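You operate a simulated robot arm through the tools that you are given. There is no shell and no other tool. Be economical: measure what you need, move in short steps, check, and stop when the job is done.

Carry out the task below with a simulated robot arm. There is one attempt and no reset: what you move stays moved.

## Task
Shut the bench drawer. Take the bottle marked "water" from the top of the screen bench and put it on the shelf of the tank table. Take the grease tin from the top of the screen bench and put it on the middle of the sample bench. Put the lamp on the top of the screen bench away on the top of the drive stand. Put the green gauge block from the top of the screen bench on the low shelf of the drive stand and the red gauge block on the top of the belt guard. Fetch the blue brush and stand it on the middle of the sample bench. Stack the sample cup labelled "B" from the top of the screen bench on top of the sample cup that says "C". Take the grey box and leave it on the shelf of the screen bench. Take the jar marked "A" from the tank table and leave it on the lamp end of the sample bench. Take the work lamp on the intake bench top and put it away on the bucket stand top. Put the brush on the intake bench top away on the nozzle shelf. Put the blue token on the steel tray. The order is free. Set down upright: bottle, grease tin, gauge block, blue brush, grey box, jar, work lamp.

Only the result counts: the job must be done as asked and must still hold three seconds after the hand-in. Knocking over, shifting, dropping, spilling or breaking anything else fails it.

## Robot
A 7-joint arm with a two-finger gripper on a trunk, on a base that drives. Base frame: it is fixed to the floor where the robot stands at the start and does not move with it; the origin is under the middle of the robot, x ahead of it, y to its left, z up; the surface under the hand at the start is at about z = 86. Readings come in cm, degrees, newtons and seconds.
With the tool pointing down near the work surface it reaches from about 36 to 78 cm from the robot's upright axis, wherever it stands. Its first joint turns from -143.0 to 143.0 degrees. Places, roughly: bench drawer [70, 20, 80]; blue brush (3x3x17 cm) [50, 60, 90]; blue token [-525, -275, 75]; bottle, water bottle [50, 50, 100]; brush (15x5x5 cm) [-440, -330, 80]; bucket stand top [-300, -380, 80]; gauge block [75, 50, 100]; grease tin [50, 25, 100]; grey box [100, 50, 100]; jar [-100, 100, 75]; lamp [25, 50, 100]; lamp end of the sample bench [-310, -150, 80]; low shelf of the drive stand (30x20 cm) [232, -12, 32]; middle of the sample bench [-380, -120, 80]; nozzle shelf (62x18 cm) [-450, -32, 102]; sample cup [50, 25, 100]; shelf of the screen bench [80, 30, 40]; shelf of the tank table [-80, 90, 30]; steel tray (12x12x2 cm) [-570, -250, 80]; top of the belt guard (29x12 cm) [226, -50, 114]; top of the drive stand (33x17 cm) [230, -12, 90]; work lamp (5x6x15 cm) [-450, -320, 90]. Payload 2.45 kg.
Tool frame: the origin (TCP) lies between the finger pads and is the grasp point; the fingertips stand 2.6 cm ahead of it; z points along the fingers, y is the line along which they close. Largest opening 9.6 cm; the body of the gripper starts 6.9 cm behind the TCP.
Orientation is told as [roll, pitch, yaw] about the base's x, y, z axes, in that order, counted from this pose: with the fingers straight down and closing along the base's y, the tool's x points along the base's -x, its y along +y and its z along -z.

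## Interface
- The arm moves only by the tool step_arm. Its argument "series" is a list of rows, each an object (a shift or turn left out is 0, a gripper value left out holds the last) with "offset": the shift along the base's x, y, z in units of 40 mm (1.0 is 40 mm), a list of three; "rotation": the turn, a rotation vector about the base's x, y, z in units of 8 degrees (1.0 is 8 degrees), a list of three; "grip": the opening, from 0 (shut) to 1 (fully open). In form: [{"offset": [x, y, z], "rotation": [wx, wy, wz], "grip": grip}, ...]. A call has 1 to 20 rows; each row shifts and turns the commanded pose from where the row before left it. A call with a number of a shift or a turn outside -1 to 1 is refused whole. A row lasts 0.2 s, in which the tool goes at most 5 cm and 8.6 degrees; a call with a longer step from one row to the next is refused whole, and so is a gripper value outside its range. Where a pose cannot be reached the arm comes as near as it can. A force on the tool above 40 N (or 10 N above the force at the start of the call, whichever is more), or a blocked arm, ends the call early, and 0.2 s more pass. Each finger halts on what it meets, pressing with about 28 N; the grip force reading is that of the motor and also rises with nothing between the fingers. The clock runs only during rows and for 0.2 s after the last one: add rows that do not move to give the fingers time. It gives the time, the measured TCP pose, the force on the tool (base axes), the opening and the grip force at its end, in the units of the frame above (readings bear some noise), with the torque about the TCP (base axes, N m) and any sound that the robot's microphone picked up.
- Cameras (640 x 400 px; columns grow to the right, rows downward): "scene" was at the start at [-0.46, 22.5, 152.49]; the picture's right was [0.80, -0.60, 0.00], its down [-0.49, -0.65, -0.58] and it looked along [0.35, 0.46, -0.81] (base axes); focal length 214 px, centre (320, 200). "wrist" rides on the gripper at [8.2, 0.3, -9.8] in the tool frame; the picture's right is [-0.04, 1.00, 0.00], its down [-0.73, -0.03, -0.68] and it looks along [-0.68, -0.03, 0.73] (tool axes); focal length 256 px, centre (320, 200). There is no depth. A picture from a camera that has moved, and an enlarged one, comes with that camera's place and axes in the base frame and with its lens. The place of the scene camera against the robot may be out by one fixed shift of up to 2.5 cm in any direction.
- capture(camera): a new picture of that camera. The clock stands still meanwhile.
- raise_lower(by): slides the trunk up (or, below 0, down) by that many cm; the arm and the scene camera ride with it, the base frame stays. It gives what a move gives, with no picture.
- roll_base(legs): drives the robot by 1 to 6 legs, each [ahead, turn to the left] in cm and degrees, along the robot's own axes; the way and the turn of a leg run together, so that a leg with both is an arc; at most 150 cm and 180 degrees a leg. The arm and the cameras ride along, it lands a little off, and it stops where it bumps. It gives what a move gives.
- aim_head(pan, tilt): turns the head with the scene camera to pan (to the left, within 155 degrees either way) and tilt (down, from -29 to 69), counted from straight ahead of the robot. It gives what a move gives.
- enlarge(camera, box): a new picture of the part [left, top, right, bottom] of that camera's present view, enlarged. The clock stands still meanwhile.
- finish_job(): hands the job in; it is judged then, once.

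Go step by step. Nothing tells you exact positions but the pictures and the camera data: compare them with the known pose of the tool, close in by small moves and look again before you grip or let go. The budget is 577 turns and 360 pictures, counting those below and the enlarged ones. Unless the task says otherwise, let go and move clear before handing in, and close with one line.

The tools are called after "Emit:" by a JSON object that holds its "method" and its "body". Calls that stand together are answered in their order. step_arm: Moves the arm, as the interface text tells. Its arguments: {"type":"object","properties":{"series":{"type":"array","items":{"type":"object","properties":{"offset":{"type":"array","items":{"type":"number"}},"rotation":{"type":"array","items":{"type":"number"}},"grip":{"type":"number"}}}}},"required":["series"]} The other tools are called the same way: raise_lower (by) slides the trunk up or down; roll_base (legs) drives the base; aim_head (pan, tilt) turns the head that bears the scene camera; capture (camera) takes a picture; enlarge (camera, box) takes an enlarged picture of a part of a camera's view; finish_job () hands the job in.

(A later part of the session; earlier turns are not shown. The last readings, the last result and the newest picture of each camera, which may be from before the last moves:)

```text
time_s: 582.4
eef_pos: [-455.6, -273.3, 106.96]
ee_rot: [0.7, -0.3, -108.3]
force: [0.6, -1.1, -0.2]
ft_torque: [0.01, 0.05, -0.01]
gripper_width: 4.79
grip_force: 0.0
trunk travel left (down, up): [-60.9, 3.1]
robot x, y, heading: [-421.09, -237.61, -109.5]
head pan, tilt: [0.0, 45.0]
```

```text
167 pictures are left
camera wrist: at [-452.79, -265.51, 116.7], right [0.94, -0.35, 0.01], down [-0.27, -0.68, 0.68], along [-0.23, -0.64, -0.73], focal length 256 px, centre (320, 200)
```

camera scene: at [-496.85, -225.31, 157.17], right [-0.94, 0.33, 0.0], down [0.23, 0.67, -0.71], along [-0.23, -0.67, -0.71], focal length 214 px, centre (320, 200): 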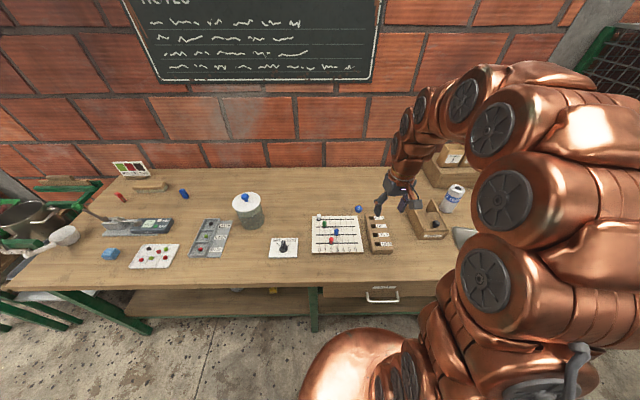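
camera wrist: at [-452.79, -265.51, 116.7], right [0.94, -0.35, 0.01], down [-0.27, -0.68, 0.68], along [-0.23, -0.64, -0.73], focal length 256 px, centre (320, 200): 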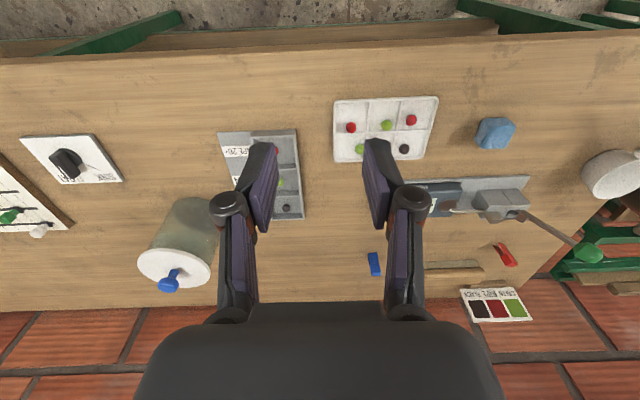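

Emit:
{"method": "roll_base", "body": {"legs": [[27, 0]]}}

Emit:
{"method": "step_arm", "body": {"series": [{"offset": [0.5, -0.2, 0], "rotation": [0, 0, 1]}, {"offset": [0.5, -0.2, 0], "rotation": [0, 0, 1]}, {"offset": [0.5, -0.2, 0], "rotation": [0, 0, 1]}, {"offset": [0.5, -0.2, 0], "rotation": [0, 0, 1]}, {"offset": [0.5, -0.2, 0], "rotation": [0, 0, 1]}, {"offset": [0.5, -0.2, 0], "rotation": [0, 0, 1]}, {"offset": [0.5, -0.2, 0], "rotation": [0, 0, 1]}, {"offset": [0.5, -0.2, 0], "rotation": [0, 0, 1]}, {"rotation": [0, 0, 1]}, {"rotation": [0, 0, 1]}, {"rotation": [0, 0, 1]}, {"rotation": [0, 0, 0.7]}, {}]}}

Emit:
{"method": "capture", "body": {"camera": "wrist"}}

```text
time_s: 584.3
eef_pos: [-465.03, -298.6, 106.94]
ee_rot: [0.8, -0.4, -108.8]
force: [-0.4, 0.7, -0.5]
ft_torque: [0.01, 0.0, 0.0]
gripper_width: 4.81
grip_force: 0.1
trunk travel left (down, up): [-60.9, 3.1]
robot x, y, heading: [-429.38, -263.39, -110.0]
head pan, tilt: [0.0, 45.0]
```

```text
time_s: 587.1
eef_pos: [-449.02, -304.89, 106.99]
ee_rot: [0.8, -0.5, -15.0]
force: [0.4, -0.2, 1.0]
ft_torque: [0.04, 0.01, 0.01]
gripper_width: 4.79
grip_force: 0.1
trunk travel left (down, up): [-60.9, 3.1]
robot x, y, heading: [-429.76, -263.49, -109.9]
head pan, tilt: [0.0, 45.0]
```

```text
166 pictures are left
camera wrist: at [-456.87, -302.66, 116.74], right [0.3, 0.95, 0.01], down [0.69, -0.23, 0.68], along [0.66, -0.19, -0.73], focal length 256 px, centre (320, 200)
```

wrist: 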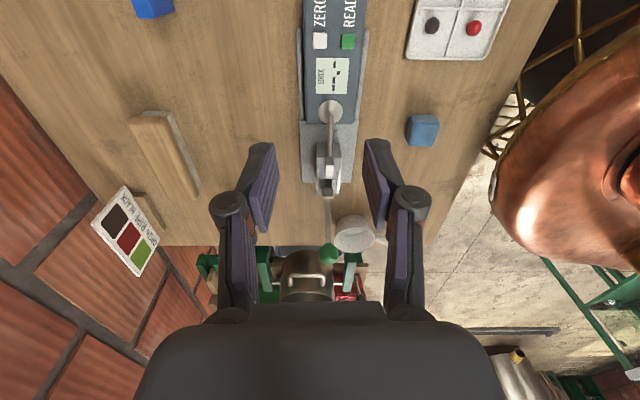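

Emit:
{"method": "step_arm", "body": {"series": [{"offset": [0.25, -0.9, 0], "grip": 0.85}, {"offset": [0.25, -0.9, 0]}, {"offset": [0.25, -0.9, -0.2]}, {"offset": [0.25, -0.9, -0.3]}, {"offset": [0.25, -0.9, -0.3]}, {"offset": [0.25, -0.9, -0.3]}, {"offset": [0.2, -0.85, -0.5]}, {"offset": [0, 0, -0.6]}, {}]}}

Emit:
{"method": "capture", "body": {"camera": "wrist"}}

```text
time_s: 589.1
eef_pos: [-442.14, -329.92, 98.06]
ee_rot: [0.8, -0.4, -15.2]
force: [0.4, 0.5, 1.0]
ft_torque: [0.01, -0.02, 0.02]
gripper_width: 8.16
grip_force: 0.2
trunk travel left (down, up): [-60.9, 3.1]
robot x, y, heading: [-429.99, -263.62, -109.9]
head pan, tilt: [0.0, 45.0]
```

```text
165 pictures are left
camera wrist: at [-450.05, -327.59, 107.87], right [0.3, 0.95, 0.01], down [0.69, -0.23, 0.68], along [0.66, -0.19, -0.73], focal length 256 px, centre (320, 200)
```

wrist: 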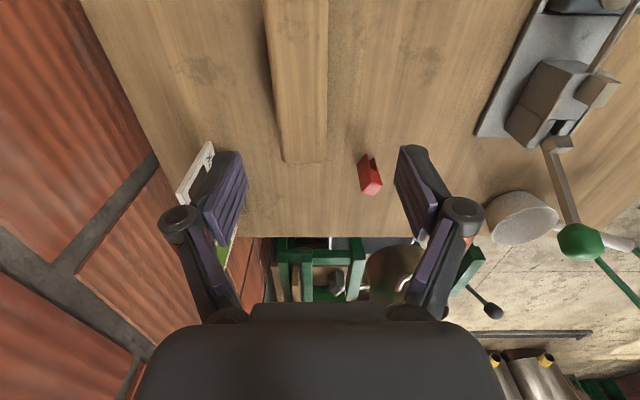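

Emit:
{"method": "step_arm", "body": {"series": [{"offset": [-0.12, -0.5, -0.8]}, {"offset": [0, 0, -0.8]}, {"offset": [0, 0, -0.8]}, {"offset": [0, 0, -0.6]}, {}]}}

Emit:
{"method": "capture", "body": {"camera": "wrist"}}

```text
time_s: 590.3
eef_pos: [-442.73, -332.15, 86.17]
ee_rot: [0.8, -0.4, -15.2]
force: [0.3, -0.1, -0.5]
ft_torque: [-0.02, 0.02, -0.02]
gripper_width: 8.17
grip_force: 0.0
trunk travel left (down, up): [-60.9, 3.1]
robot x, y, heading: [-429.97, -263.31, -110.2]
head pan, tilt: [0.0, 45.0]
```

```text
164 pictures are left
camera wrist: at [-450.53, -329.78, 95.83], right [0.3, 0.95, 0.01], down [0.69, -0.23, 0.68], along [0.66, -0.2, -0.73], focal length 256 px, centre (320, 200)
```

wrist: 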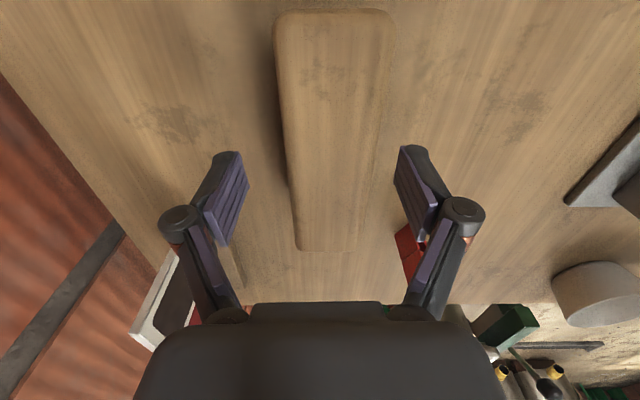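

Emit:
{"method": "step_arm", "body": {"series": [{"offset": [0, 0, -0.5]}, {}, {"grip": 0}, {"grip": 0}, {"grip": 0}, {"grip": 0}, {"grip": 0}, {"grip": 0}]}}

Emit:
{"method": "step_arm", "body": {"series": [{"offset": [0, 0, 0.2]}, {"offset": [0, 0, 0.4]}, {"offset": [0, 0.1, 0.6]}, {"offset": [0, 0.2, 0.7]}, {"offset": [0, 0.3, 0.8]}, {"offset": [0, 0.5, 0.8]}, {"offset": [0, 0.6, 0.8]}, {"offset": [0, 0.8, 0.6]}, {"offset": [0, 0.9, 0.2]}, {"offset": [0, 0.9, 0]}, {}]}}

Emit:
{"method": "capture", "body": {"camera": "wrist"}}

```text
time_s: 592.1
eef_pos: [-442.72, -332.05, 84.06]
ee_rot: [0.8, -0.3, -15.3]
force: [0.4, 0.6, 2.0]
ft_torque: [-0.05, 0.08, 0.07]
gripper_width: 4.87
grip_force: 27.8
trunk travel left (down, up): [-60.9, 3.1]
robot x, y, heading: [-429.97, -263.22, -110.0]
head pan, tilt: [0.0, 45.0]
```

```text
time_s: 594.5
eef_pos: [-442.83, -314.67, 104.59]
ee_rot: [0.8, -0.4, -15.3]
force: [-0.3, 0.2, -1.0]
ft_torque: [-0.02, 0.04, 0.02]
gripper_width: 4.87
grip_force: 28.9
trunk travel left (down, up): [-60.9, 3.1]
robot x, y, heading: [-429.5, -263.55, -109.7]
head pan, tilt: [0.0, 45.0]
```

```text
163 pictures are left
camera wrist: at [-450.7, -312.31, 114.36], right [0.3, 0.95, 0.01], down [0.69, -0.23, 0.68], along [0.66, -0.2, -0.73], focal length 256 px, centre (320, 200)
```

wrist: 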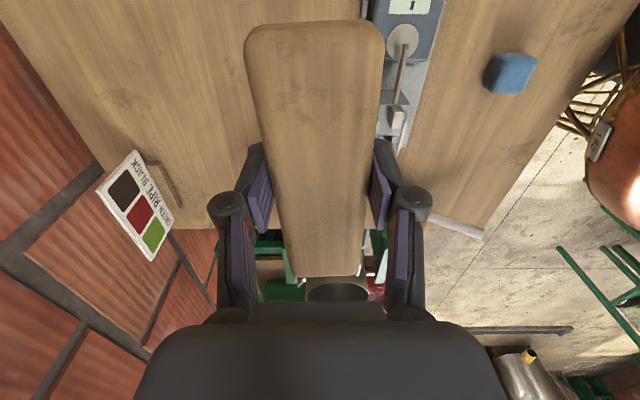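

Emit:
{"method": "step_arm", "body": {"series": [{"offset": [0.2, 0.4, 0.7]}, {"offset": [0.3, 0.7, 0.4]}, {}]}}

Emit:
{"method": "roll_base", "body": {"legs": [[-14, 0], [0, 112], [140, 0], [122, 0], [0, 90], [100, 0]]}}

Emit:
{"method": "aim_head", "body": {"pan": 60, "tilt": 20}}

Emit:
{"method": "capture", "body": {"camera": "scene"}}

```text
time_s: 595.3
eef_pos: [-440.79, -310.17, 109.11]
ee_rot: [0.8, -0.4, -15.2]
force: [0.7, -0.5, -1.2]
ft_torque: [0.01, 0.0, 0.01]
gripper_width: 4.9
grip_force: 27.9
trunk travel left (down, up): [-60.9, 3.1]
robot x, y, heading: [-429.8, -263.66, -109.8]
head pan, tilt: [0.0, 45.0]
```

```text
time_s: 622.1
eef_pos: [-172.3, -99.43, 109.05]
ee_rot: [0.8, -0.5, -174.5]
force: [1.0, 0.3, -1.9]
ft_torque: [0.0, -0.01, 0.01]
gripper_width: 4.88
grip_force: 27.7
trunk travel left (down, up): [-60.9, 3.1]
robot x, y, heading: [-165.89, -147.16, 90.6]
head pan, tilt: [0.0, 45.0]
```

```text
time_s: 623.4
eef_pos: [-172.25, -99.41, 109.16]
ee_rot: [0.9, -0.4, -174.4]
force: [-0.1, 0.7, -0.6]
ft_torque: [-0.02, 0.0, 0.0]
gripper_width: 4.86
grip_force: 28.0
trunk travel left (down, up): [-60.9, 3.1]
robot x, y, heading: [-165.87, -147.43, 90.8]
head pan, tilt: [60.0, 20.0]
```

```text
162 pictures are left
camera scene: at [-191.91, -149.24, 161.03], right [0.49, 0.87, 0.0], down [0.3, -0.17, -0.94], along [-0.82, 0.46, -0.34], focal length 214 px, centre (320, 200)
```

scene: 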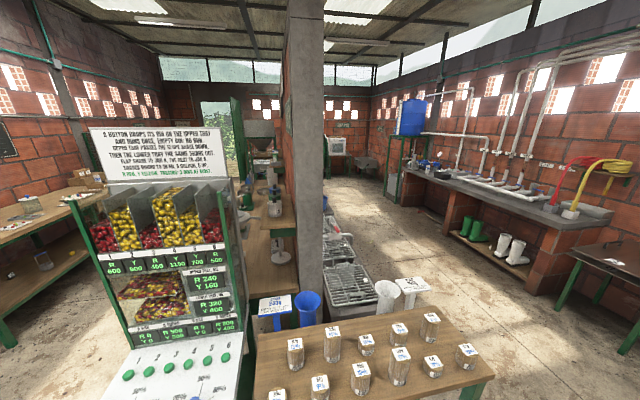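

Emit:
{"method": "roll_base", "body": {"legs": [[125, 0], [0, 75]]}}

Emit:
{"method": "aim_head", "body": {"pan": 0, "tilt": 15}}

Emit:
{"method": "capture", "body": {"camera": "scene"}}

```text
time_s: 632.8
eef_pos: [-213.3, -16.69, 109.12]
ee_rot: [0.7, -0.3, -102.0]
force: [0.2, 0.2, -0.8]
ft_torque: [-0.01, 0.02, 0.02]
gripper_width: 4.89
grip_force: 28.5
trunk travel left (down, up): [-60.9, 3.1]
robot x, y, heading: [-165.87, -25.07, 163.2]
head pan, tilt: [60.0, 20.0]
```

```text
time_s: 634.1
eef_pos: [-213.29, -16.59, 109.07]
ee_rot: [0.8, -0.4, -102.1]
force: [0.4, 0.2, -0.9]
ft_torque: [0.01, 0.01, -0.04]
gripper_width: 4.9
grip_force: 28.1
trunk travel left (down, up): [-60.9, 3.1]
robot x, y, heading: [-165.97, -25.3, 163.3]
head pan, tilt: [0.0, 15.0]
```

```text
161 pictures are left
camera scene: at [-175.32, -42.62, 161.85], right [0.29, 0.96, 0.0], down [0.25, -0.08, -0.97], along [-0.92, 0.28, -0.26], focal length 214 px, centre (320, 200)
```

scene: 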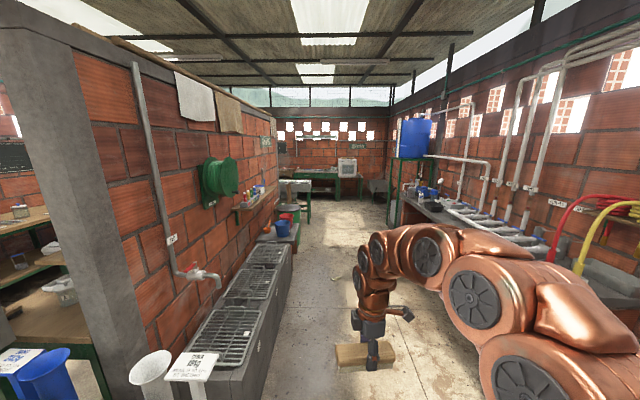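

Emit:
{"method": "roll_base", "body": {"legs": [[130, 0], [110, 0]]}}

Emit:
{"method": "aim_head", "body": {"pan": 65, "tilt": 25}}

Emit:
{"method": "capture", "body": {"camera": "scene"}}

```text
time_s: 645.8
eef_pos: [-443.77, 47.94, 109.13]
ee_rot: [0.8, -0.4, -100.3]
force: [0.3, 0.0, -1.0]
ft_torque: [-0.01, -0.03, -0.01]
gripper_width: 4.91
grip_force: 28.3
trunk travel left (down, up): [-60.9, 3.1]
robot x, y, heading: [-396.17, 41.18, 165.0]
head pan, tilt: [0.0, 15.0]
```

```text
time_s: 647.2
eef_pos: [-443.62, 48.05, 109.04]
ee_rot: [0.8, -0.4, -100.2]
force: [0.4, 0.4, -1.1]
ft_torque: [0.01, 0.03, 0.01]
gripper_width: 4.9
grip_force: 28.0
trunk travel left (down, up): [-60.9, 3.1]
robot x, y, heading: [-395.97, 41.25, 165.0]
head pan, tilt: [65.0, 25.0]
```

```text
160 pictures are left
camera scene: at [-401.89, 13.67, 160.23], right [-0.76, 0.65, 0.0], down [0.27, 0.32, -0.91], along [-0.59, -0.69, -0.42], focal length 214 px, centre (320, 200)
```

scene: 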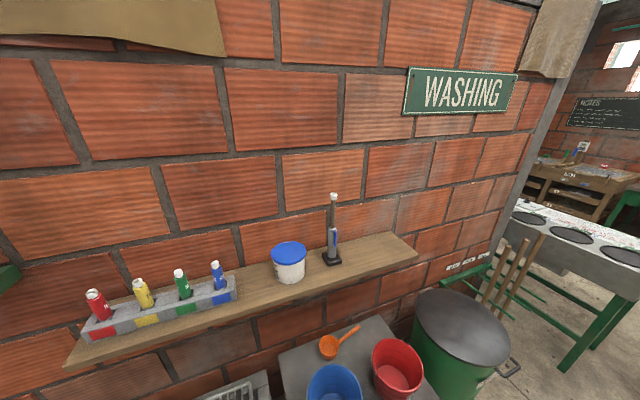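

Emit:
{"method": "roll_base", "body": {"legs": [[46, 0], [0, 87]]}}

Emit:
{"method": "raise_lower", "body": {"by": 3}}

Emit:
{"method": "aim_head", "body": {"pan": 0, "tilt": 35}}

Emit:
{"method": "capture", "body": {"camera": "scene"}}

Emit:
{"method": "capture", "body": {"camera": "wrist"}}

```text
time_s: 653.6
eef_pos: [-450.18, 6.21, 109.19]
ee_rot: [0.8, -0.5, -13.8]
force: [-0.3, 0.2, -0.7]
ft_torque: [-0.01, 0.02, -0.01]
gripper_width: 4.88
grip_force: 27.5
trunk travel left (down, up): [-60.9, 3.1]
robot x, y, heading: [-440.31, 53.51, -108.4]
head pan, tilt: [65.0, 25.0]
```

```text
time_s: 654.4
eef_pos: [-450.24, 6.24, 112.02]
ee_rot: [0.8, -0.4, -13.9]
force: [-0.7, -0.8, -0.9]
ft_torque: [0.04, 0.0, 0.04]
gripper_width: 4.88
grip_force: 27.8
trunk travel left (down, up): [-63.9, 0.1]
robot x, y, heading: [-440.31, 53.05, -108.7]
head pan, tilt: [65.0, 25.0]
```

```text
time_s: 655.8
eef_pos: [-450.25, 6.11, 112.11]
ee_rot: [0.8, -0.3, -13.8]
force: [0.8, -0.1, -1.5]
ft_torque: [-0.01, 0.02, 0.01]
gripper_width: 4.87
grip_force: 28.1
trunk travel left (down, up): [-63.9, 0.1]
robot x, y, heading: [-440.78, 53.23, -108.7]
head pan, tilt: [0.0, 35.0]
```

```text
159 pictures are left
camera scene: at [-424.22, 42.3, 161.65], right [-0.95, 0.32, 0.0], down [0.18, 0.54, -0.82], along [-0.26, -0.78, -0.57], focal length 214 px, centre (320, 200)
```

scene: 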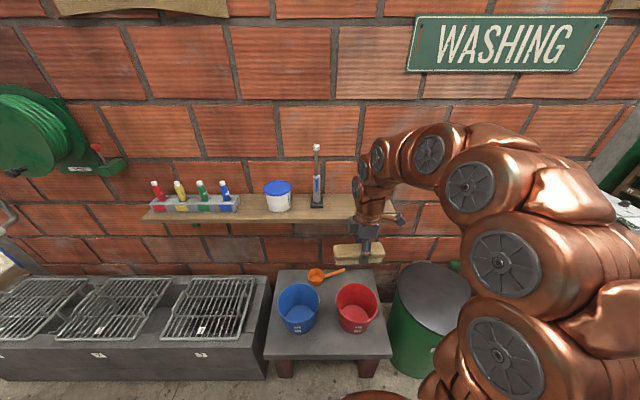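

```text
158 pictures are left
camera wrist: at [-458.06, 8.36, 121.87], right [0.28, 0.96, 0.01], down [0.7, -0.21, 0.68], along [0.66, -0.18, -0.73], focal length 256 px, centre (320, 200)
```

wrist: 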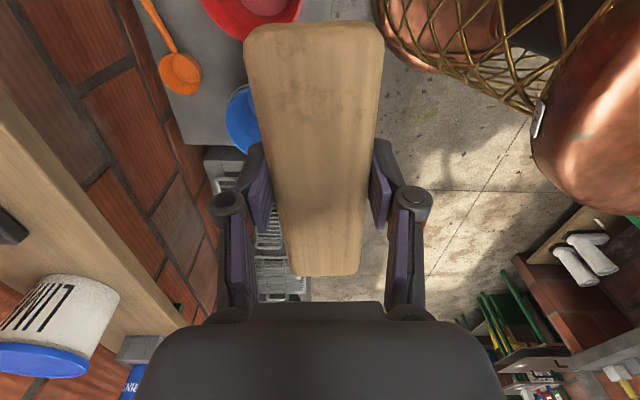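

Emit:
{"method": "roll_base", "body": {"legs": [[9, 0]]}}

Emit:
{"method": "step_arm", "body": {"series": [{"offset": [-0.5, -0.6, 0], "rotation": [0, 0, -0.5]}, {"offset": [-0.6, -0.7, 0]}, {"offset": [-0.6, -0.8, 0]}, {"offset": [-0.6, -0.8, 0]}, {}]}}

Emit:
{"method": "capture", "body": {"camera": "wrist"}}

Emit:
{"method": "enlarge", "body": {"camera": "scene", "box": [250, 120, 450, 280]}}

```text
time_s: 656.9
eef_pos: [-453.09, -2.12, 112.1]
ee_rot: [0.8, -0.3, -13.9]
force: [-0.6, -0.2, -0.4]
ft_torque: [0.0, 0.02, 0.04]
gripper_width: 4.9
grip_force: 28.0
trunk travel left (down, up): [-63.9, 0.1]
robot x, y, heading: [-443.52, 44.76, -108.8]
head pan, tilt: [0.0, 35.0]
```

```text
time_s: 658.1
eef_pos: [-462.35, -14.03, 112.12]
ee_rot: [0.8, -0.4, -17.6]
force: [0.6, 0.2, -1.0]
ft_torque: [0.0, 0.03, -0.01]
gripper_width: 4.88
grip_force: 28.4
trunk travel left (down, up): [-63.9, 0.1]
robot x, y, heading: [-443.46, 44.85, -108.5]
head pan, tilt: [0.0, 35.0]
```

```text
157 pictures are left
camera wrist: at [-470.04, -11.3, 121.85], right [0.34, 0.94, 0.01], down [0.68, -0.26, 0.68], along [0.65, -0.22, -0.73], focal length 256 px, centre (320, 200)
```

wrist: 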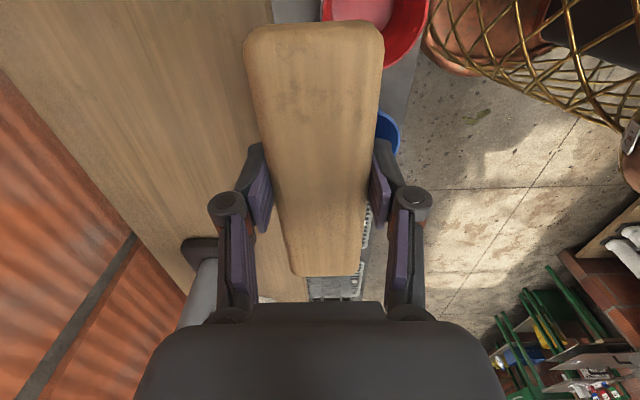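

```text
2.50 times, centred on (350, 200) of scene
camera zoom: at [-427.07, 33.86, 161.65], right [-0.95, 0.32, 0.0], down [0.18, 0.54, -0.82], along [-0.26, -0.78, -0.57], focal length 536 px, centre (245, 200)
```

zoom: 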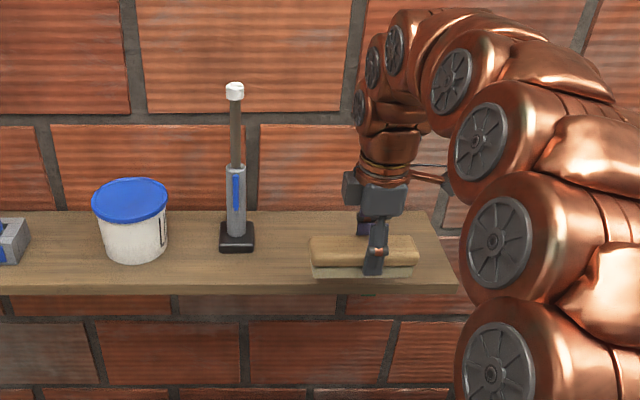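

Emit:
{"method": "step_arm", "body": {"series": [{"offset": [-0.2, -0.6, 0]}, {"offset": [-0.2, -0.6, 0]}, {"offset": [-0.2, -0.55, 0]}, {}]}}

Emit:
{"method": "capture", "body": {"camera": "wrist"}}

Emit:
{"method": "enlarge", "body": {"camera": "scene", "box": [250, 120, 450, 280]}}

```text
time_s: 659.1
eef_pos: [-464.66, -20.94, 111.95]
ee_rot: [0.8, -0.4, -17.7]
force: [-0.9, -0.8, -1.9]
ft_torque: [0.03, 0.03, -0.03]
gripper_width: 4.89
grip_force: 27.9
trunk travel left (down, up): [-63.9, 0.1]
robot x, y, heading: [-442.92, 44.89, -108.6]
head pan, tilt: [0.0, 35.0]
```

```text
155 pictures are left
camera wrist: at [-472.39, -18.22, 121.73], right [0.34, 0.94, 0.01], down [0.68, -0.26, 0.68], along [0.65, -0.22, -0.73], focal length 256 px, centre (320, 200)
```

wrist: 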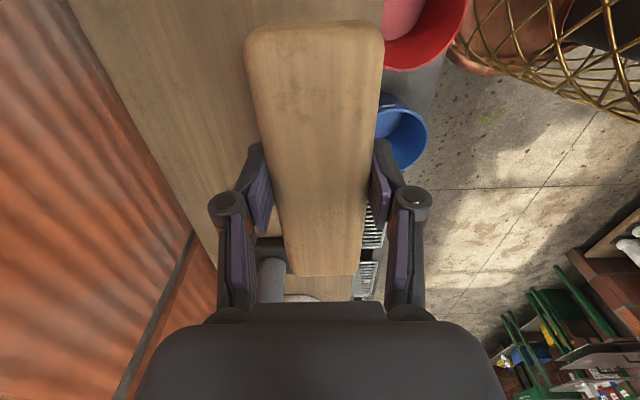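

```text
2.50 times, centred on (350, 200) of scene
camera zoom: at [-427.07, 33.86, 161.65], right [-0.95, 0.32, 0.0], down [0.18, 0.54, -0.82], along [-0.26, -0.78, -0.57], focal length 536 px, centre (245, 200)
```

zoom: 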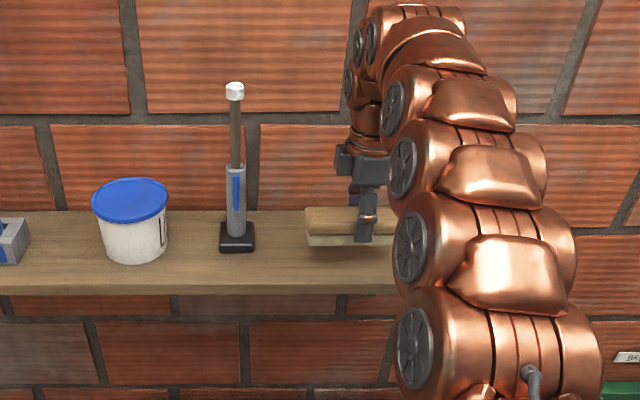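

Emit:
{"method": "step_arm", "body": {"series": [{"offset": [0, 0, -0.5]}, {"offset": [0, 0, -0.5]}, {"offset": [0, 0, -0.2]}, {"offset": [0, 0, -0.12]}, {}]}}

Emit:
{"method": "enlarge", "body": {"camera": "scene", "box": [250, 120, 450, 280]}}

```text
time_s: 660.3
eef_pos: [-464.59, -20.78, 106.8]
ee_rot: [0.9, -0.4, -17.7]
force: [0.3, -0.2, -1.1]
ft_torque: [-0.02, 0.05, 0.0]
gripper_width: 4.88
grip_force: 27.6
trunk travel left (down, up): [-63.9, 0.1]
robot x, y, heading: [-442.99, 44.85, -108.5]
head pan, tilt: [0.0, 35.0]
```

```text
2.50 times, centred on (350, 200) of scene
camera zoom: at [-427.06, 33.87, 161.65], right [-0.95, 0.32, 0.0], down [0.18, 0.54, -0.82], along [-0.26, -0.78, -0.57], focal length 536 px, centre (245, 200)
```

zoom: 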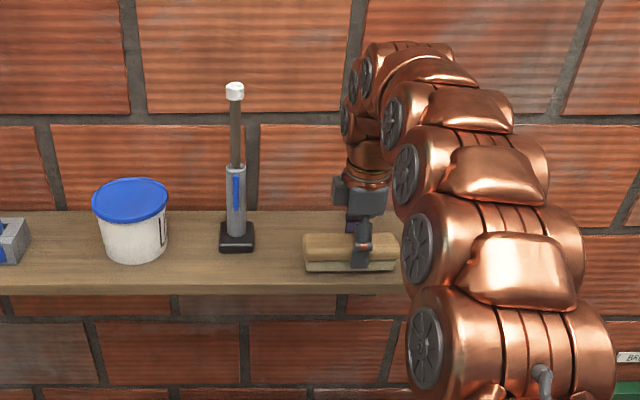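

Emit:
{"method": "step_arm", "body": {"series": [{"offset": [0, 0, -0.1]}, {"offset": [0, 0, -0.08]}, {"offset": [0, 0, -0.08]}, {}]}}

```text
time_s: 661.3
eef_pos: [-464.48, -20.88, 105.95]
ee_rot: [0.6, -0.4, -17.7]
force: [-1.1, -0.5, 19.5]
ft_torque: [-0.13, 0.03, 0.05]
gripper_width: 4.91
grip_force: 27.9
trunk travel left (down, up): [-63.9, 0.1]
robot x, y, heading: [-443.04, 44.9, -108.4]
head pan, tilt: [0.0, 35.0]
```

Emit:
{"method": "step_arm", "body": {"series": [{"offset": [0, 0, 0.03], "grip": 0.68}, {"grip": 0.68}, {"grip": 0.68}, {"offset": [0, 0, 0.4]}, {"offset": [0, 0, 0.5]}, {"offset": [0.1, 0.3, 0.3]}, {"offset": [0.2, 0.7, 0]}, {"offset": [0.2, 0.8, 0]}, {"offset": [0.2, 0.8, 0]}, {"offset": [0.2, 0.8, 0]}, {}]}}

Emit:
{"method": "enlarge", "body": {"camera": "scene", "box": [250, 120, 450, 280]}}

```text
time_s: 663.7
eef_pos: [-461.13, -7.07, 110.68]
ee_rot: [0.8, -0.4, -17.7]
force: [-0.4, -0.6, -0.4]
ft_torque: [0.0, 0.0, 0.0]
gripper_width: 6.51
grip_force: 0.1
trunk travel left (down, up): [-63.9, 0.1]
robot x, y, heading: [-443.04, 44.66, -108.7]
head pan, tilt: [0.0, 35.0]
```

```text
2.50 times, centred on (350, 200) of scene
camera zoom: at [-427.06, 33.91, 161.65], right [-0.95, 0.32, 0.0], down [0.18, 0.54, -0.82], along [-0.26, -0.78, -0.57], focal length 536 px, centre (245, 200)
```

zoom: 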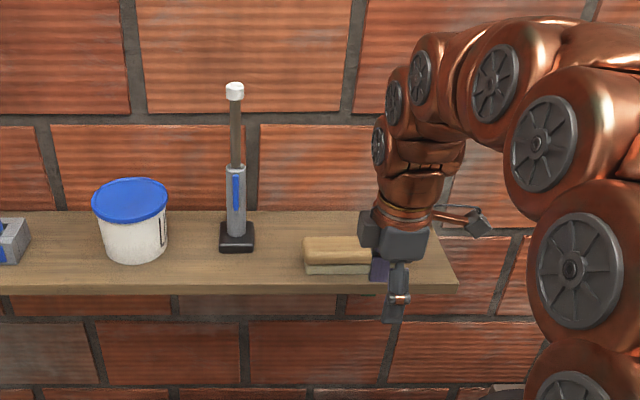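

The brush lies on the nozzle shelf. Now the long way back to the screen bench for the blue brush and the grease tin.

Emit:
{"method": "roll_base", "body": {"legs": [[-12, 0], [0, 98], [150, 0], [150, 0], [150, 0], [20, 0]]}}

Emit:
{"method": "aim_head", "body": {"pan": 40, "tilt": 35}}

Emit:
{"method": "capture", "body": {"camera": "scene"}}

```text
time_s: 691.5
eef_pos: [79.24, -40.63, 110.81]
ee_rot: [0.8, -0.5, 80.0]
force: [0.5, 0.4, -0.6]
ft_torque: [-0.01, 0.0, 0.04]
gripper_width: 6.54
grip_force: 0.1
trunk travel left (down, up): [-63.9, 0.1]
robot x, y, heading: [25.39, -30.08, -10.7]
head pan, tilt: [0.0, 35.0]
```

```text
time_s: 692.5
eef_pos: [79.18, -40.51, 110.72]
ee_rot: [0.8, -0.4, 80.0]
force: [0.2, 0.5, 0.0]
ft_torque: [-0.02, -0.03, -0.01]
gripper_width: 6.53
grip_force: 0.0
trunk travel left (down, up): [-63.9, 0.1]
robot x, y, heading: [25.7, -29.79, -10.6]
head pan, tilt: [40.0, 35.0]
```

```text
151 pictures are left
camera scene: at [31.74, -8.24, 161.65], right [0.49, -0.87, 0.0], down [-0.5, -0.28, -0.82], along [0.72, 0.4, -0.57], focal length 214 px, centre (320, 200)
```

scene: 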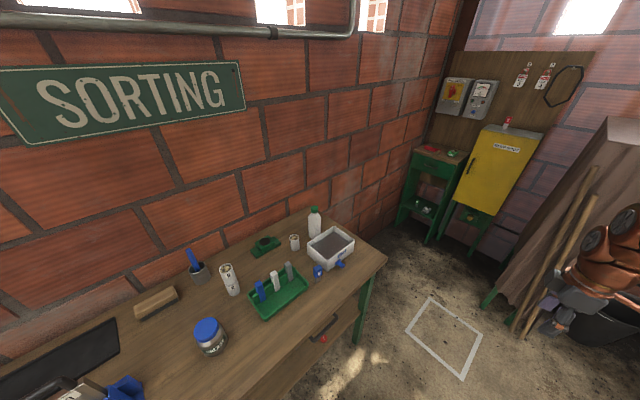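

Emit:
{"method": "roll_base", "body": {"legs": [[0, 83], [14, 0]]}}

Emit:
{"method": "raise_lower", "body": {"by": -3}}

Emit:
{"method": "capture", "body": {"camera": "wrist"}}

Emit:
{"method": "aim_head", "body": {"pan": -25, "tilt": 40}}

Emit:
{"method": "capture", "body": {"camera": "scene"}}

```text
time_s: 697.3
eef_pos: [50.13, 34.51, 110.73]
ee_rot: [0.8, -0.4, 160.2]
force: [0.0, 0.4, 0.1]
ft_torque: [0.03, -0.02, 0.0]
gripper_width: 6.53
grip_force: 0.2
trunk travel left (down, up): [-63.9, 0.1]
robot x, y, heading: [30.42, -16.31, 69.2]
head pan, tilt: [40.0, 35.0]
```

```text
time_s: 698.0
eef_pos: [50.23, 34.54, 107.72]
ee_rot: [0.8, -0.4, 160.2]
force: [0.1, 0.9, 0.2]
ft_torque: [-0.02, 0.02, 0.01]
gripper_width: 6.51
grip_force: 0.0
trunk travel left (down, up): [-60.9, 3.1]
robot x, y, heading: [30.08, -16.98, 69.5]
head pan, tilt: [40.0, 35.0]
```

```text
150 pictures are left
camera wrist: at [57.84, 31.69, 117.52], right [-0.38, -0.93, 0.01], down [-0.67, 0.28, 0.68], along [-0.64, 0.25, -0.73], focal length 256 px, centre (320, 200)
```

wrist: 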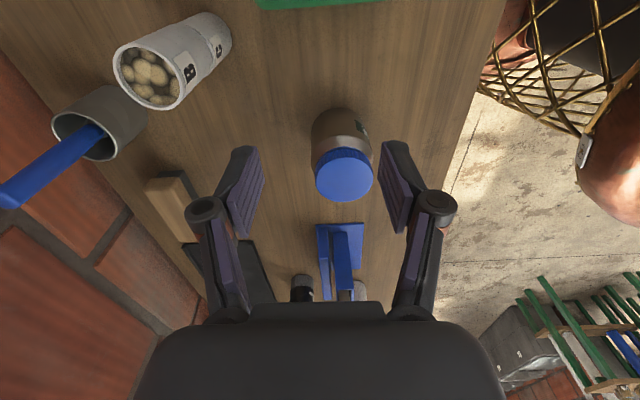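

```text
time_s: 699.4
eef_pos: [50.24, 34.59, 107.7]
ee_rot: [0.9, -0.4, 160.2]
force: [0.0, 0.0, -0.4]
ft_torque: [0.0, 0.0, 0.05]
gripper_width: 6.51
grip_force: 0.0
trunk travel left (down, up): [-60.9, 3.1]
robot x, y, heading: [30.22, -16.33, 69.3]
head pan, tilt: [-25.0, 40.0]
```

```text
149 pictures are left
camera scene: at [17.81, -10.45, 157.9], right [0.7, -0.71, 0.0], down [-0.46, -0.45, -0.77], along [0.55, 0.54, -0.64], focal length 214 px, centre (320, 200)
```

scene: 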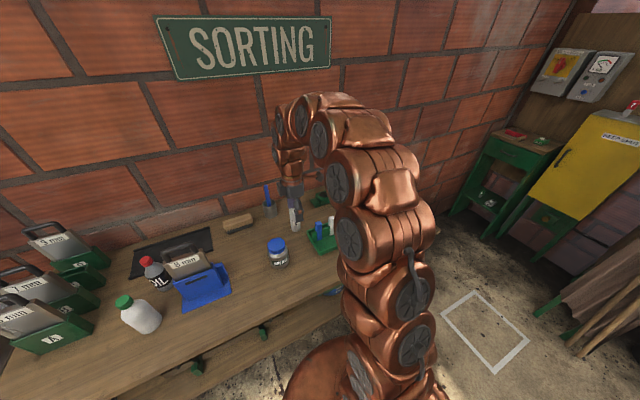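

Emit:
{"method": "step_arm", "body": {"series": [{"offset": [-0.1, 0, 0.1], "rotation": [0, 0, -1]}, {"offset": [-0.1, 0, 0.1], "rotation": [0, 0, -1]}, {"offset": [-0.1, 0, 0.1], "rotation": [0, 0, -1]}, {"offset": [-0.1, 0, 0.1], "rotation": [0, 0, -1]}, {"offset": [-0.1, 0, 0.1], "rotation": [0, 0, -1]}, {"offset": [-0.1, 0, 0], "rotation": [0, 0, -1]}, {"offset": [-0.1, 0, 0], "rotation": [0, 0, -1]}, {"offset": [-0.1, 0, 0], "rotation": [0, 0, -1]}, {"offset": [-0.1, 0, 0], "rotation": [0, 0, -1]}, {"offset": [-0.1, 0, 0], "rotation": [0, 0, -1]}, {"rotation": [0, 0, -1]}, {}]}}

Emit:
{"method": "step_arm", "body": {"series": [{"rotation": [0.9, -0.29, 0]}, {"rotation": [0.9, -0.29, 0]}, {"rotation": [0.9, -0.29, 0]}, {"rotation": [0.9, -0.29, 0]}, {"rotation": [0.9, -0.29, 0]}, {"rotation": [0.9, -0.29, 0]}, {}]}}

Emit:
{"method": "capture", "body": {"camera": "wrist"}}

```text
time_s: 702.0
eef_pos: [46.06, 34.58, 109.8]
ee_rot: [0.9, -0.4, 72.2]
force: [0.4, 0.7, 0.5]
ft_torque: [0.04, 0.02, 0.03]
gripper_width: 6.52
grip_force: 0.0
trunk travel left (down, up): [-60.9, 3.1]
robot x, y, heading: [30.32, -16.81, 69.3]
head pan, tilt: [-25.0, 40.0]
```

```text
time_s: 703.6
eef_pos: [46.12, 34.72, 109.69]
ee_rot: [0.7, -46.0, 72.2]
force: [-0.3, -1.0, 0.7]
ft_torque: [0.03, 0.02, 0.01]
gripper_width: 6.54
grip_force: 0.2
trunk travel left (down, up): [-60.9, 3.1]
robot x, y, heading: [30.1, -16.73, 69.4]
head pan, tilt: [-25.0, 40.0]
```

```text
148 pictures are left
camera wrist: at [42.09, 22.66, 110.75], right [-0.95, 0.32, 0.04], down [0.04, 0.01, 1.0], along [0.32, 0.95, -0.02], focal length 256 px, centre (320, 200)
```

wrist: 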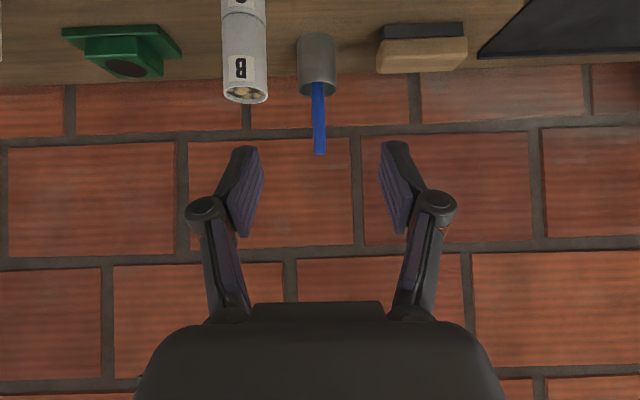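

Emit:
{"method": "step_arm", "body": {"series": [{"offset": [0.3, 0.85, -0.3], "grip": 0.45}, {"offset": [0.3, 0.85, -0.4]}, {"offset": [0.3, 0.85, -0.4]}, {"offset": [0.28, 0.85, -0.4]}, {}]}}

Emit:
{"method": "capture", "body": {"camera": "wrist"}}

```text
time_s: 704.8
eef_pos: [50.83, 48.31, 104.01]
ee_rot: [0.7, -45.8, 72.2]
force: [-0.1, 1.1, 0.5]
ft_torque: [-0.01, 0.01, 0.01]
gripper_width: 4.35
grip_force: 0.0
trunk travel left (down, up): [-60.9, 3.1]
robot x, y, heading: [30.56, -16.94, 69.2]
head pan, tilt: [-25.0, 40.0]
```

```text
147 pictures are left
camera wrist: at [46.87, 36.26, 104.91], right [-0.95, 0.32, 0.04], down [0.04, 0.01, 1.0], along [0.32, 0.95, -0.03], focal length 256 px, centre (320, 200)
```

wrist: 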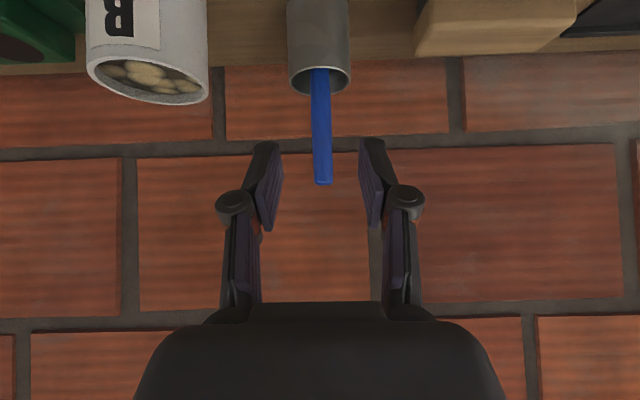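

Emit:
{"method": "step_arm", "body": {"series": [{"offset": [0.15, 0.55, -0.3]}, {"offset": [0.2, 0.75, -0.4]}, {"offset": [0.22, 0.8, -0.5]}, {}]}}

Emit:
{"method": "capture", "body": {"camera": "wrist"}}

```text
time_s: 705.8
eef_pos: [53.13, 56.77, 98.91]
ee_rot: [0.8, -45.7, 72.2]
force: [-0.3, 0.9, -0.7]
ft_torque: [0.02, -0.02, -0.01]
gripper_width: 4.32
grip_force: 0.0
trunk travel left (down, up): [-60.9, 3.1]
robot x, y, heading: [30.1, -16.41, 69.1]
head pan, tilt: [-25.0, 40.0]
```

```text
146 pictures are left
camera wrist: at [49.01, 44.78, 100.08], right [-0.95, 0.32, 0.04], down [0.04, 0.01, 1.0], along [0.32, 0.95, -0.03], focal length 256 px, centre (320, 200)
```

wrist: 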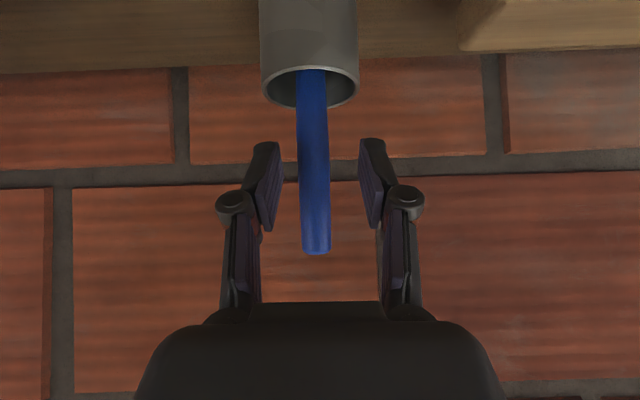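

Emit:
{"method": "step_arm", "body": {"series": [{"offset": [0.08, 0.25, 0]}, {}, {"grip": 0}, {"grip": 0}, {"grip": 0}, {"grip": 0}, {"grip": 0}]}}

Emit:
{"method": "capture", "body": {"camera": "wrist"}}

```text
time_s: 707.4
eef_pos: [53.4, 57.68, 99.03]
ee_rot: [0.8, -45.8, 72.3]
force: [0.2, -0.4, 0.5]
ft_torque: [-0.01, 0.05, 0.02]
gripper_width: 1.83
grip_force: 27.7
trunk travel left (down, up): [-60.9, 3.1]
robot x, y, heading: [30.54, -16.64, 69.3]
head pan, tilt: [-25.0, 40.0]
```

```text
145 pictures are left
camera wrist: at [49.33, 45.72, 100.06], right [-0.95, 0.32, 0.04], down [0.04, 0.01, 1.0], along [0.32, 0.95, -0.03], focal length 256 px, centre (320, 200)
```

wrist: 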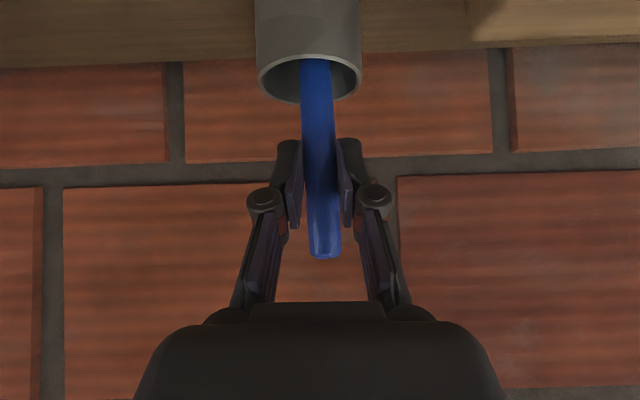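

Emit:
{"method": "step_arm", "body": {"series": [{"offset": [0, 0, 0.2]}, {"offset": [0, 0, 0.4]}, {"offset": [0, 0, 0.5]}, {"offset": [0, 0, 0.5]}, {"offset": [0, 0, 0.5]}, {"offset": [0, 0, 0.5]}, {}]}}

Emit:
{"method": "capture", "body": {"camera": "wrist"}}

```text
time_s: 709.0
eef_pos: [53.39, 57.73, 109.44]
ee_rot: [0.8, -45.8, 72.2]
force: [0.9, 0.0, -0.6]
ft_torque: [-0.02, -0.03, -0.01]
gripper_width: 1.84
grip_force: 28.4
trunk travel left (down, up): [-60.9, 3.1]
robot x, y, heading: [30.1, -16.48, 69.4]
head pan, tilt: [-25.0, 40.0]
```

```text
144 pictures are left
camera wrist: at [49.38, 45.66, 110.44], right [-0.95, 0.32, 0.04], down [0.04, 0.01, 1.0], along [0.32, 0.95, -0.03], focal length 256 px, centre (320, 200)
```

wrist: 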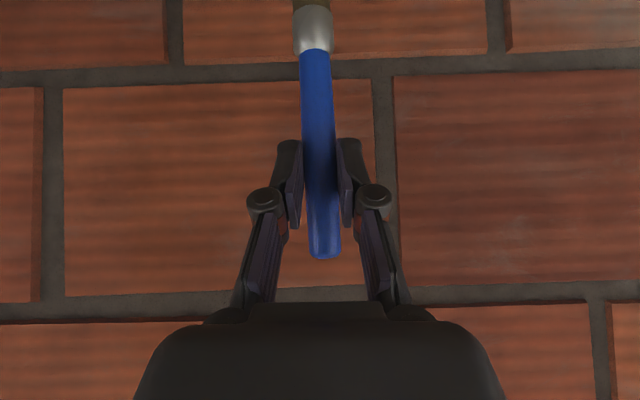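

Emit:
{"method": "step_arm", "body": {"series": [{"offset": [0, 0, 0.4]}, {"offset": [-0.1, -0.3, 0.4]}, {"offset": [-0.2, -0.6, 0.3]}, {"offset": [-0.2, -0.7, 0]}, {"offset": [-0.2, -0.7, 0]}, {"offset": [-0.2, -0.7, 0]}, {"offset": [-0.2, -0.7, 0]}, {}]}}

Emit:
{"method": "capture", "body": {"camera": "wrist"}}

Emit:
{"method": "enlarge", "body": {"camera": "scene", "box": [220, 130, 380, 280]}}

```text
time_s: 710.8
eef_pos: [49.1, 42.77, 113.8]
ee_rot: [0.8, -45.7, 72.2]
force: [-0.3, 0.9, -0.4]
ft_torque: [-0.02, -0.02, -0.02]
gripper_width: 1.83
grip_force: 28.0
trunk travel left (down, up): [-60.9, 3.1]
robot x, y, heading: [30.47, -16.67, 69.3]
head pan, tilt: [-25.0, 40.0]
```

```text
143 pictures are left
camera wrist: at [45.04, 30.74, 114.79], right [-0.95, 0.32, 0.04], down [0.04, 0.01, 1.0], along [0.32, 0.95, -0.03], focal length 256 px, centre (320, 200)
```

wrist: 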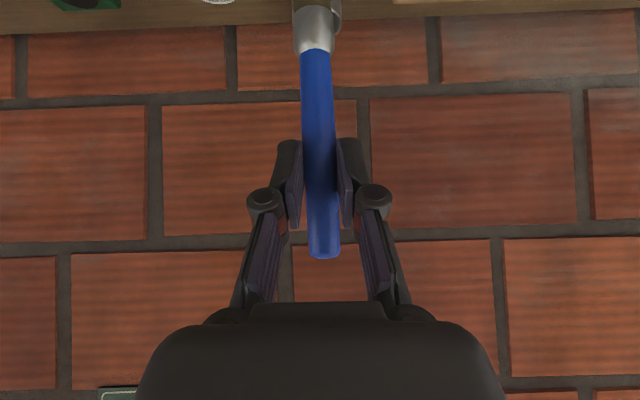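

```text
2.67 times, centred on (300, 205) of scene
camera zoom: at [17.8, -10.47, 157.9], right [0.7, -0.72, 0.0], down [-0.46, -0.45, -0.77], along [0.55, 0.54, -0.64], focal length 572 px, centre (373, 187)
```

zoom: 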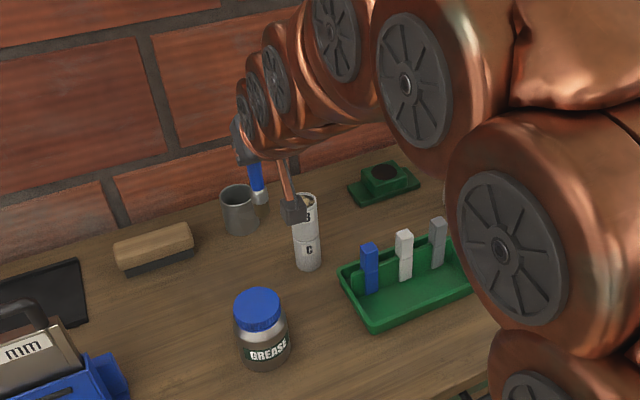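

Emit:
{"method": "step_arm", "body": {"series": [{"offset": [-0.2, -0.7, 0]}, {"offset": [-0.2, -0.7, 0]}, {}]}}

Emit:
{"method": "roll_base", "body": {"legs": [[-16, 0], [0, 93], [128, 0], [0, 93], [150, 0], [88, 0]]}}

Emit:
{"method": "capture", "body": {"camera": "wrist"}}

```text
time_s: 711.6
eef_pos: [47.33, 37.2, 113.9]
ee_rot: [0.7, -45.8, 72.2]
force: [0.5, 0.4, -0.9]
ft_torque: [-0.03, 0.01, -0.04]
gripper_width: 1.83
grip_force: 27.8
trunk travel left (down, up): [-60.9, 3.1]
robot x, y, heading: [30.38, -16.86, 69.3]
head pan, tilt: [-25.0, 40.0]
```

```text
time_s: 738.1
eef_pos: [-167.75, -275.05, 113.82]
ee_rot: [0.7, -45.7, -101.0]
force: [-0.6, 0.4, -0.7]
ft_torque: [0.01, -0.02, 0.0]
gripper_width: 1.84
grip_force: 28.3
trunk travel left (down, up): [-60.9, 3.1]
robot x, y, heading: [-157.14, -219.63, -103.8]
head pan, tilt: [-25.0, 40.0]
```

```text
141 pictures are left
camera wrist: at [-165.07, -262.58, 114.85], right [0.98, -0.21, 0.04], down [-0.04, -0.02, 1.0], along [-0.21, -0.98, -0.03], focal length 256 px, centre (320, 200)
```

wrist: 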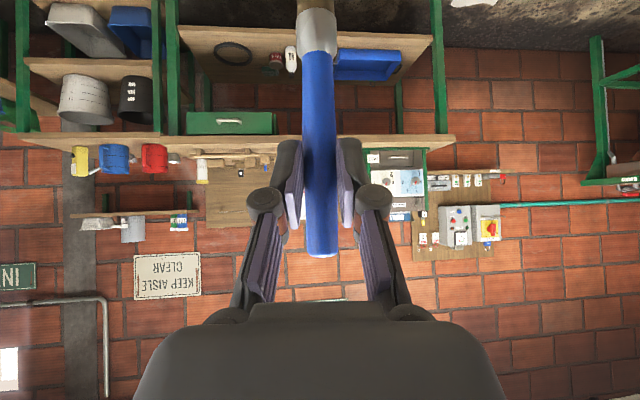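

Emit:
{"method": "roll_base", "body": {"legs": [[0, -77], [150, 0], [88, 0], [0, -105]]}}

Emit:
{"method": "aim_head", "body": {"pan": 0, "tilt": 40}}

Emit:
{"method": "capture", "body": {"camera": "scene"}}

```text
time_s: 746.3
eef_pos: [-303.03, -212.94, 114.02]
ee_rot: [0.7, -45.9, 177.7]
force: [-0.8, -0.2, -1.0]
ft_torque: [-0.01, -0.02, 0.04]
gripper_width: 1.84
grip_force: 27.4
trunk travel left (down, up): [-60.9, 3.1]
robot x, y, heading: [-246.48, -216.1, 164.4]
head pan, tilt: [-25.0, 40.0]
stopped in leg 2: the robot was blocked; the commanded pose is now the measured one
```

```text
time_s: 747.2
eef_pos: [-302.84, -212.82, 113.91]
ee_rot: [0.7, -45.9, 177.6]
force: [-1.3, 0.4, 0.5]
ft_torque: [-0.01, -0.01, -0.03]
gripper_width: 1.85
grip_force: 28.1
trunk travel left (down, up): [-60.9, 3.1]
robot x, y, heading: [-246.67, -216.56, 164.5]
head pan, tilt: [0.0, 40.0]
```

```text
140 pictures are left
camera scene: at [-254.61, -234.48, 157.9], right [0.27, 0.96, 0.0], down [0.62, -0.17, -0.77], along [-0.74, 0.21, -0.64], focal length 214 px, centre (320, 200)
```

scene: 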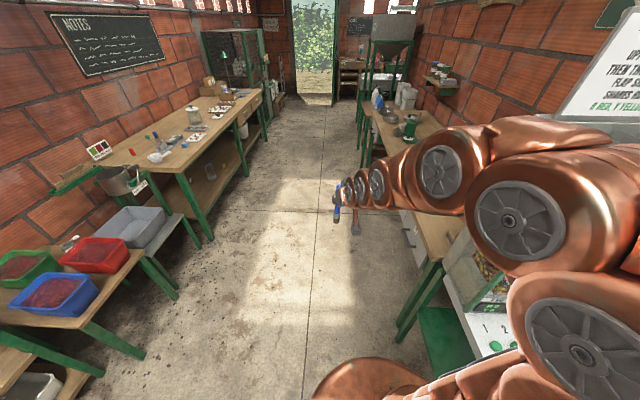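

The base touched the dispenser in passing. I check it and steer away.

Emit:
{"method": "aim_head", "body": {"pan": -80, "tilt": 30}}

Emit:
{"method": "capture", "body": {"camera": "scene"}}

```text
time_s: 748.8
eef_pos: [-302.8, -212.87, 113.77]
ee_rot: [0.7, -45.8, 177.6]
force: [-0.4, -0.2, -0.5]
ft_torque: [0.01, -0.02, -0.01]
gripper_width: 1.87
grip_force: 28.0
trunk travel left (down, up): [-60.9, 3.1]
robot x, y, heading: [-246.29, -216.18, 164.4]
head pan, tilt: [-80.0, 30.0]
```

```text
139 pictures are left
camera scene: at [-245.56, -227.75, 159.43], right [1.0, -0.1, 0.0], down [-0.05, -0.5, -0.87], along [0.08, 0.86, -0.5], focal length 214 px, centre (320, 200)
```

scene: 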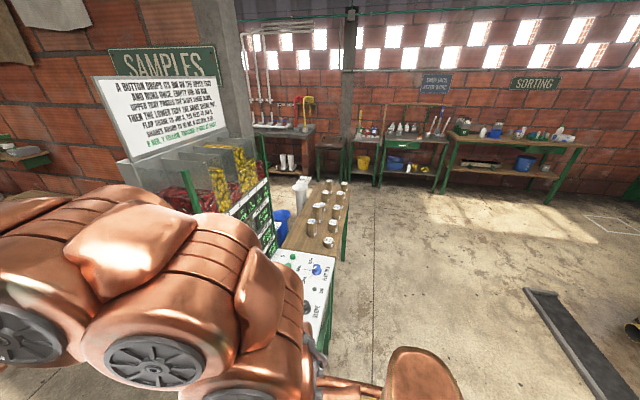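

Emit:
{"method": "roll_base", "body": {"legs": [[0, 30], [60, 0], [0, -18], [70, 0]]}}

Emit:
{"method": "aim_head", "body": {"pan": -60, "tilt": 30}}

Emit:
{"method": "capture", "body": {"camera": "scene"}}

```text
time_s: 750.4
eef_pos: [-294.85, -236.17, 113.95]
ee_rot: [0.9, -46.0, -158.0]
force: [0.0, 0.2, -0.9]
ft_torque: [-0.01, 0.0, 0.01]
gripper_width: 1.83
grip_force: 28.0
trunk travel left (down, up): [-60.9, 3.1]
robot x, y, heading: [-241.63, -217.74, 179.1]
head pan, tilt: [-80.0, 30.0]
stopped in leg 1: the robot was blocked; the commanded pose is now the measured one
```

```text
time_s: 751.3
eef_pos: [-294.93, -236.12, 113.93]
ee_rot: [0.8, -45.9, -158.1]
force: [-0.8, -1.2, -0.3]
ft_torque: [-0.01, 0.0, 0.0]
gripper_width: 1.85
grip_force: 28.1
trunk travel left (down, up): [-60.9, 3.1]
robot x, y, heading: [-242.09, -217.63, 179.0]
head pan, tilt: [-60.0, 30.0]
```

```text
138 pictures are left
camera scene: at [-241.44, -229.59, 159.43], right [0.87, 0.49, 0.0], down [0.24, -0.44, -0.87], along [-0.42, 0.76, -0.5], focal length 214 px, centre (320, 200)
```

scene: 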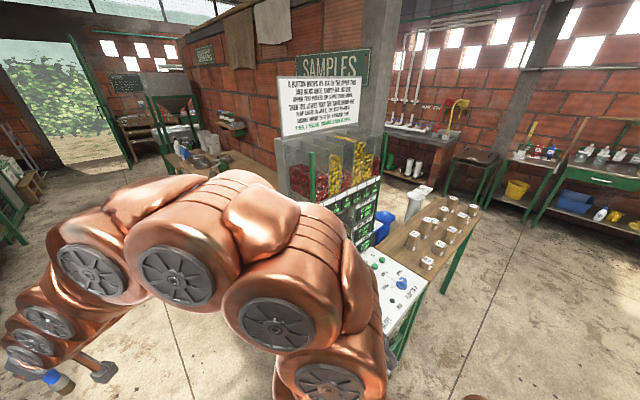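

Emit:
{"method": "roll_base", "body": {"legs": [[-30, 0]]}}

Emit:
{"method": "aim_head", "body": {"pan": -60, "tilt": 55}}

Emit:
{"method": "capture", "body": {"camera": "scene"}}

```text
time_s: 753.3
eef_pos: [-265.18, -236.42, 113.96]
ee_rot: [0.8, -45.9, -158.1]
force: [-0.4, -0.9, -1.2]
ft_torque: [-0.02, 0.0, -0.01]
gripper_width: 1.82
grip_force: 28.5
trunk travel left (down, up): [-60.9, 3.1]
robot x, y, heading: [-212.37, -218.28, 179.0]
head pan, tilt: [-60.0, 30.0]
```

```text
time_s: 754.2
eef_pos: [-265.23, -236.58, 113.98]
ee_rot: [0.7, -45.9, -158.2]
force: [-0.4, 0.7, 0.1]
ft_torque: [0.05, 0.01, -0.02]
gripper_width: 1.86
grip_force: 27.6
trunk travel left (down, up): [-60.9, 3.1]
robot x, y, heading: [-212.25, -218.37, 179.1]
head pan, tilt: [-60.0, 55.0]
```

```text
137 pictures are left
camera scene: at [-210.87, -231.67, 155.83], right [0.87, 0.49, 0.0], down [0.4, -0.72, -0.57], along [-0.28, 0.5, -0.82], focal length 214 px, centre (320, 200)
```

scene: 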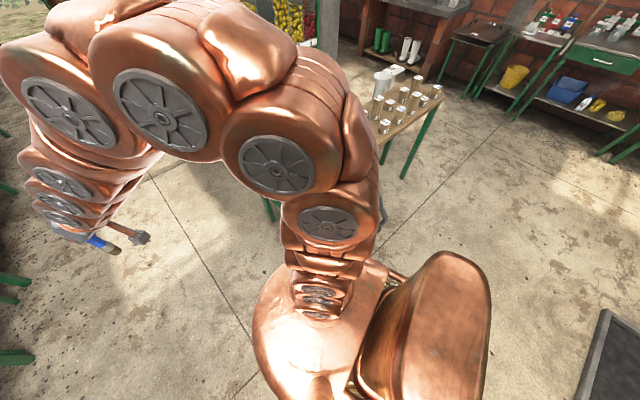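

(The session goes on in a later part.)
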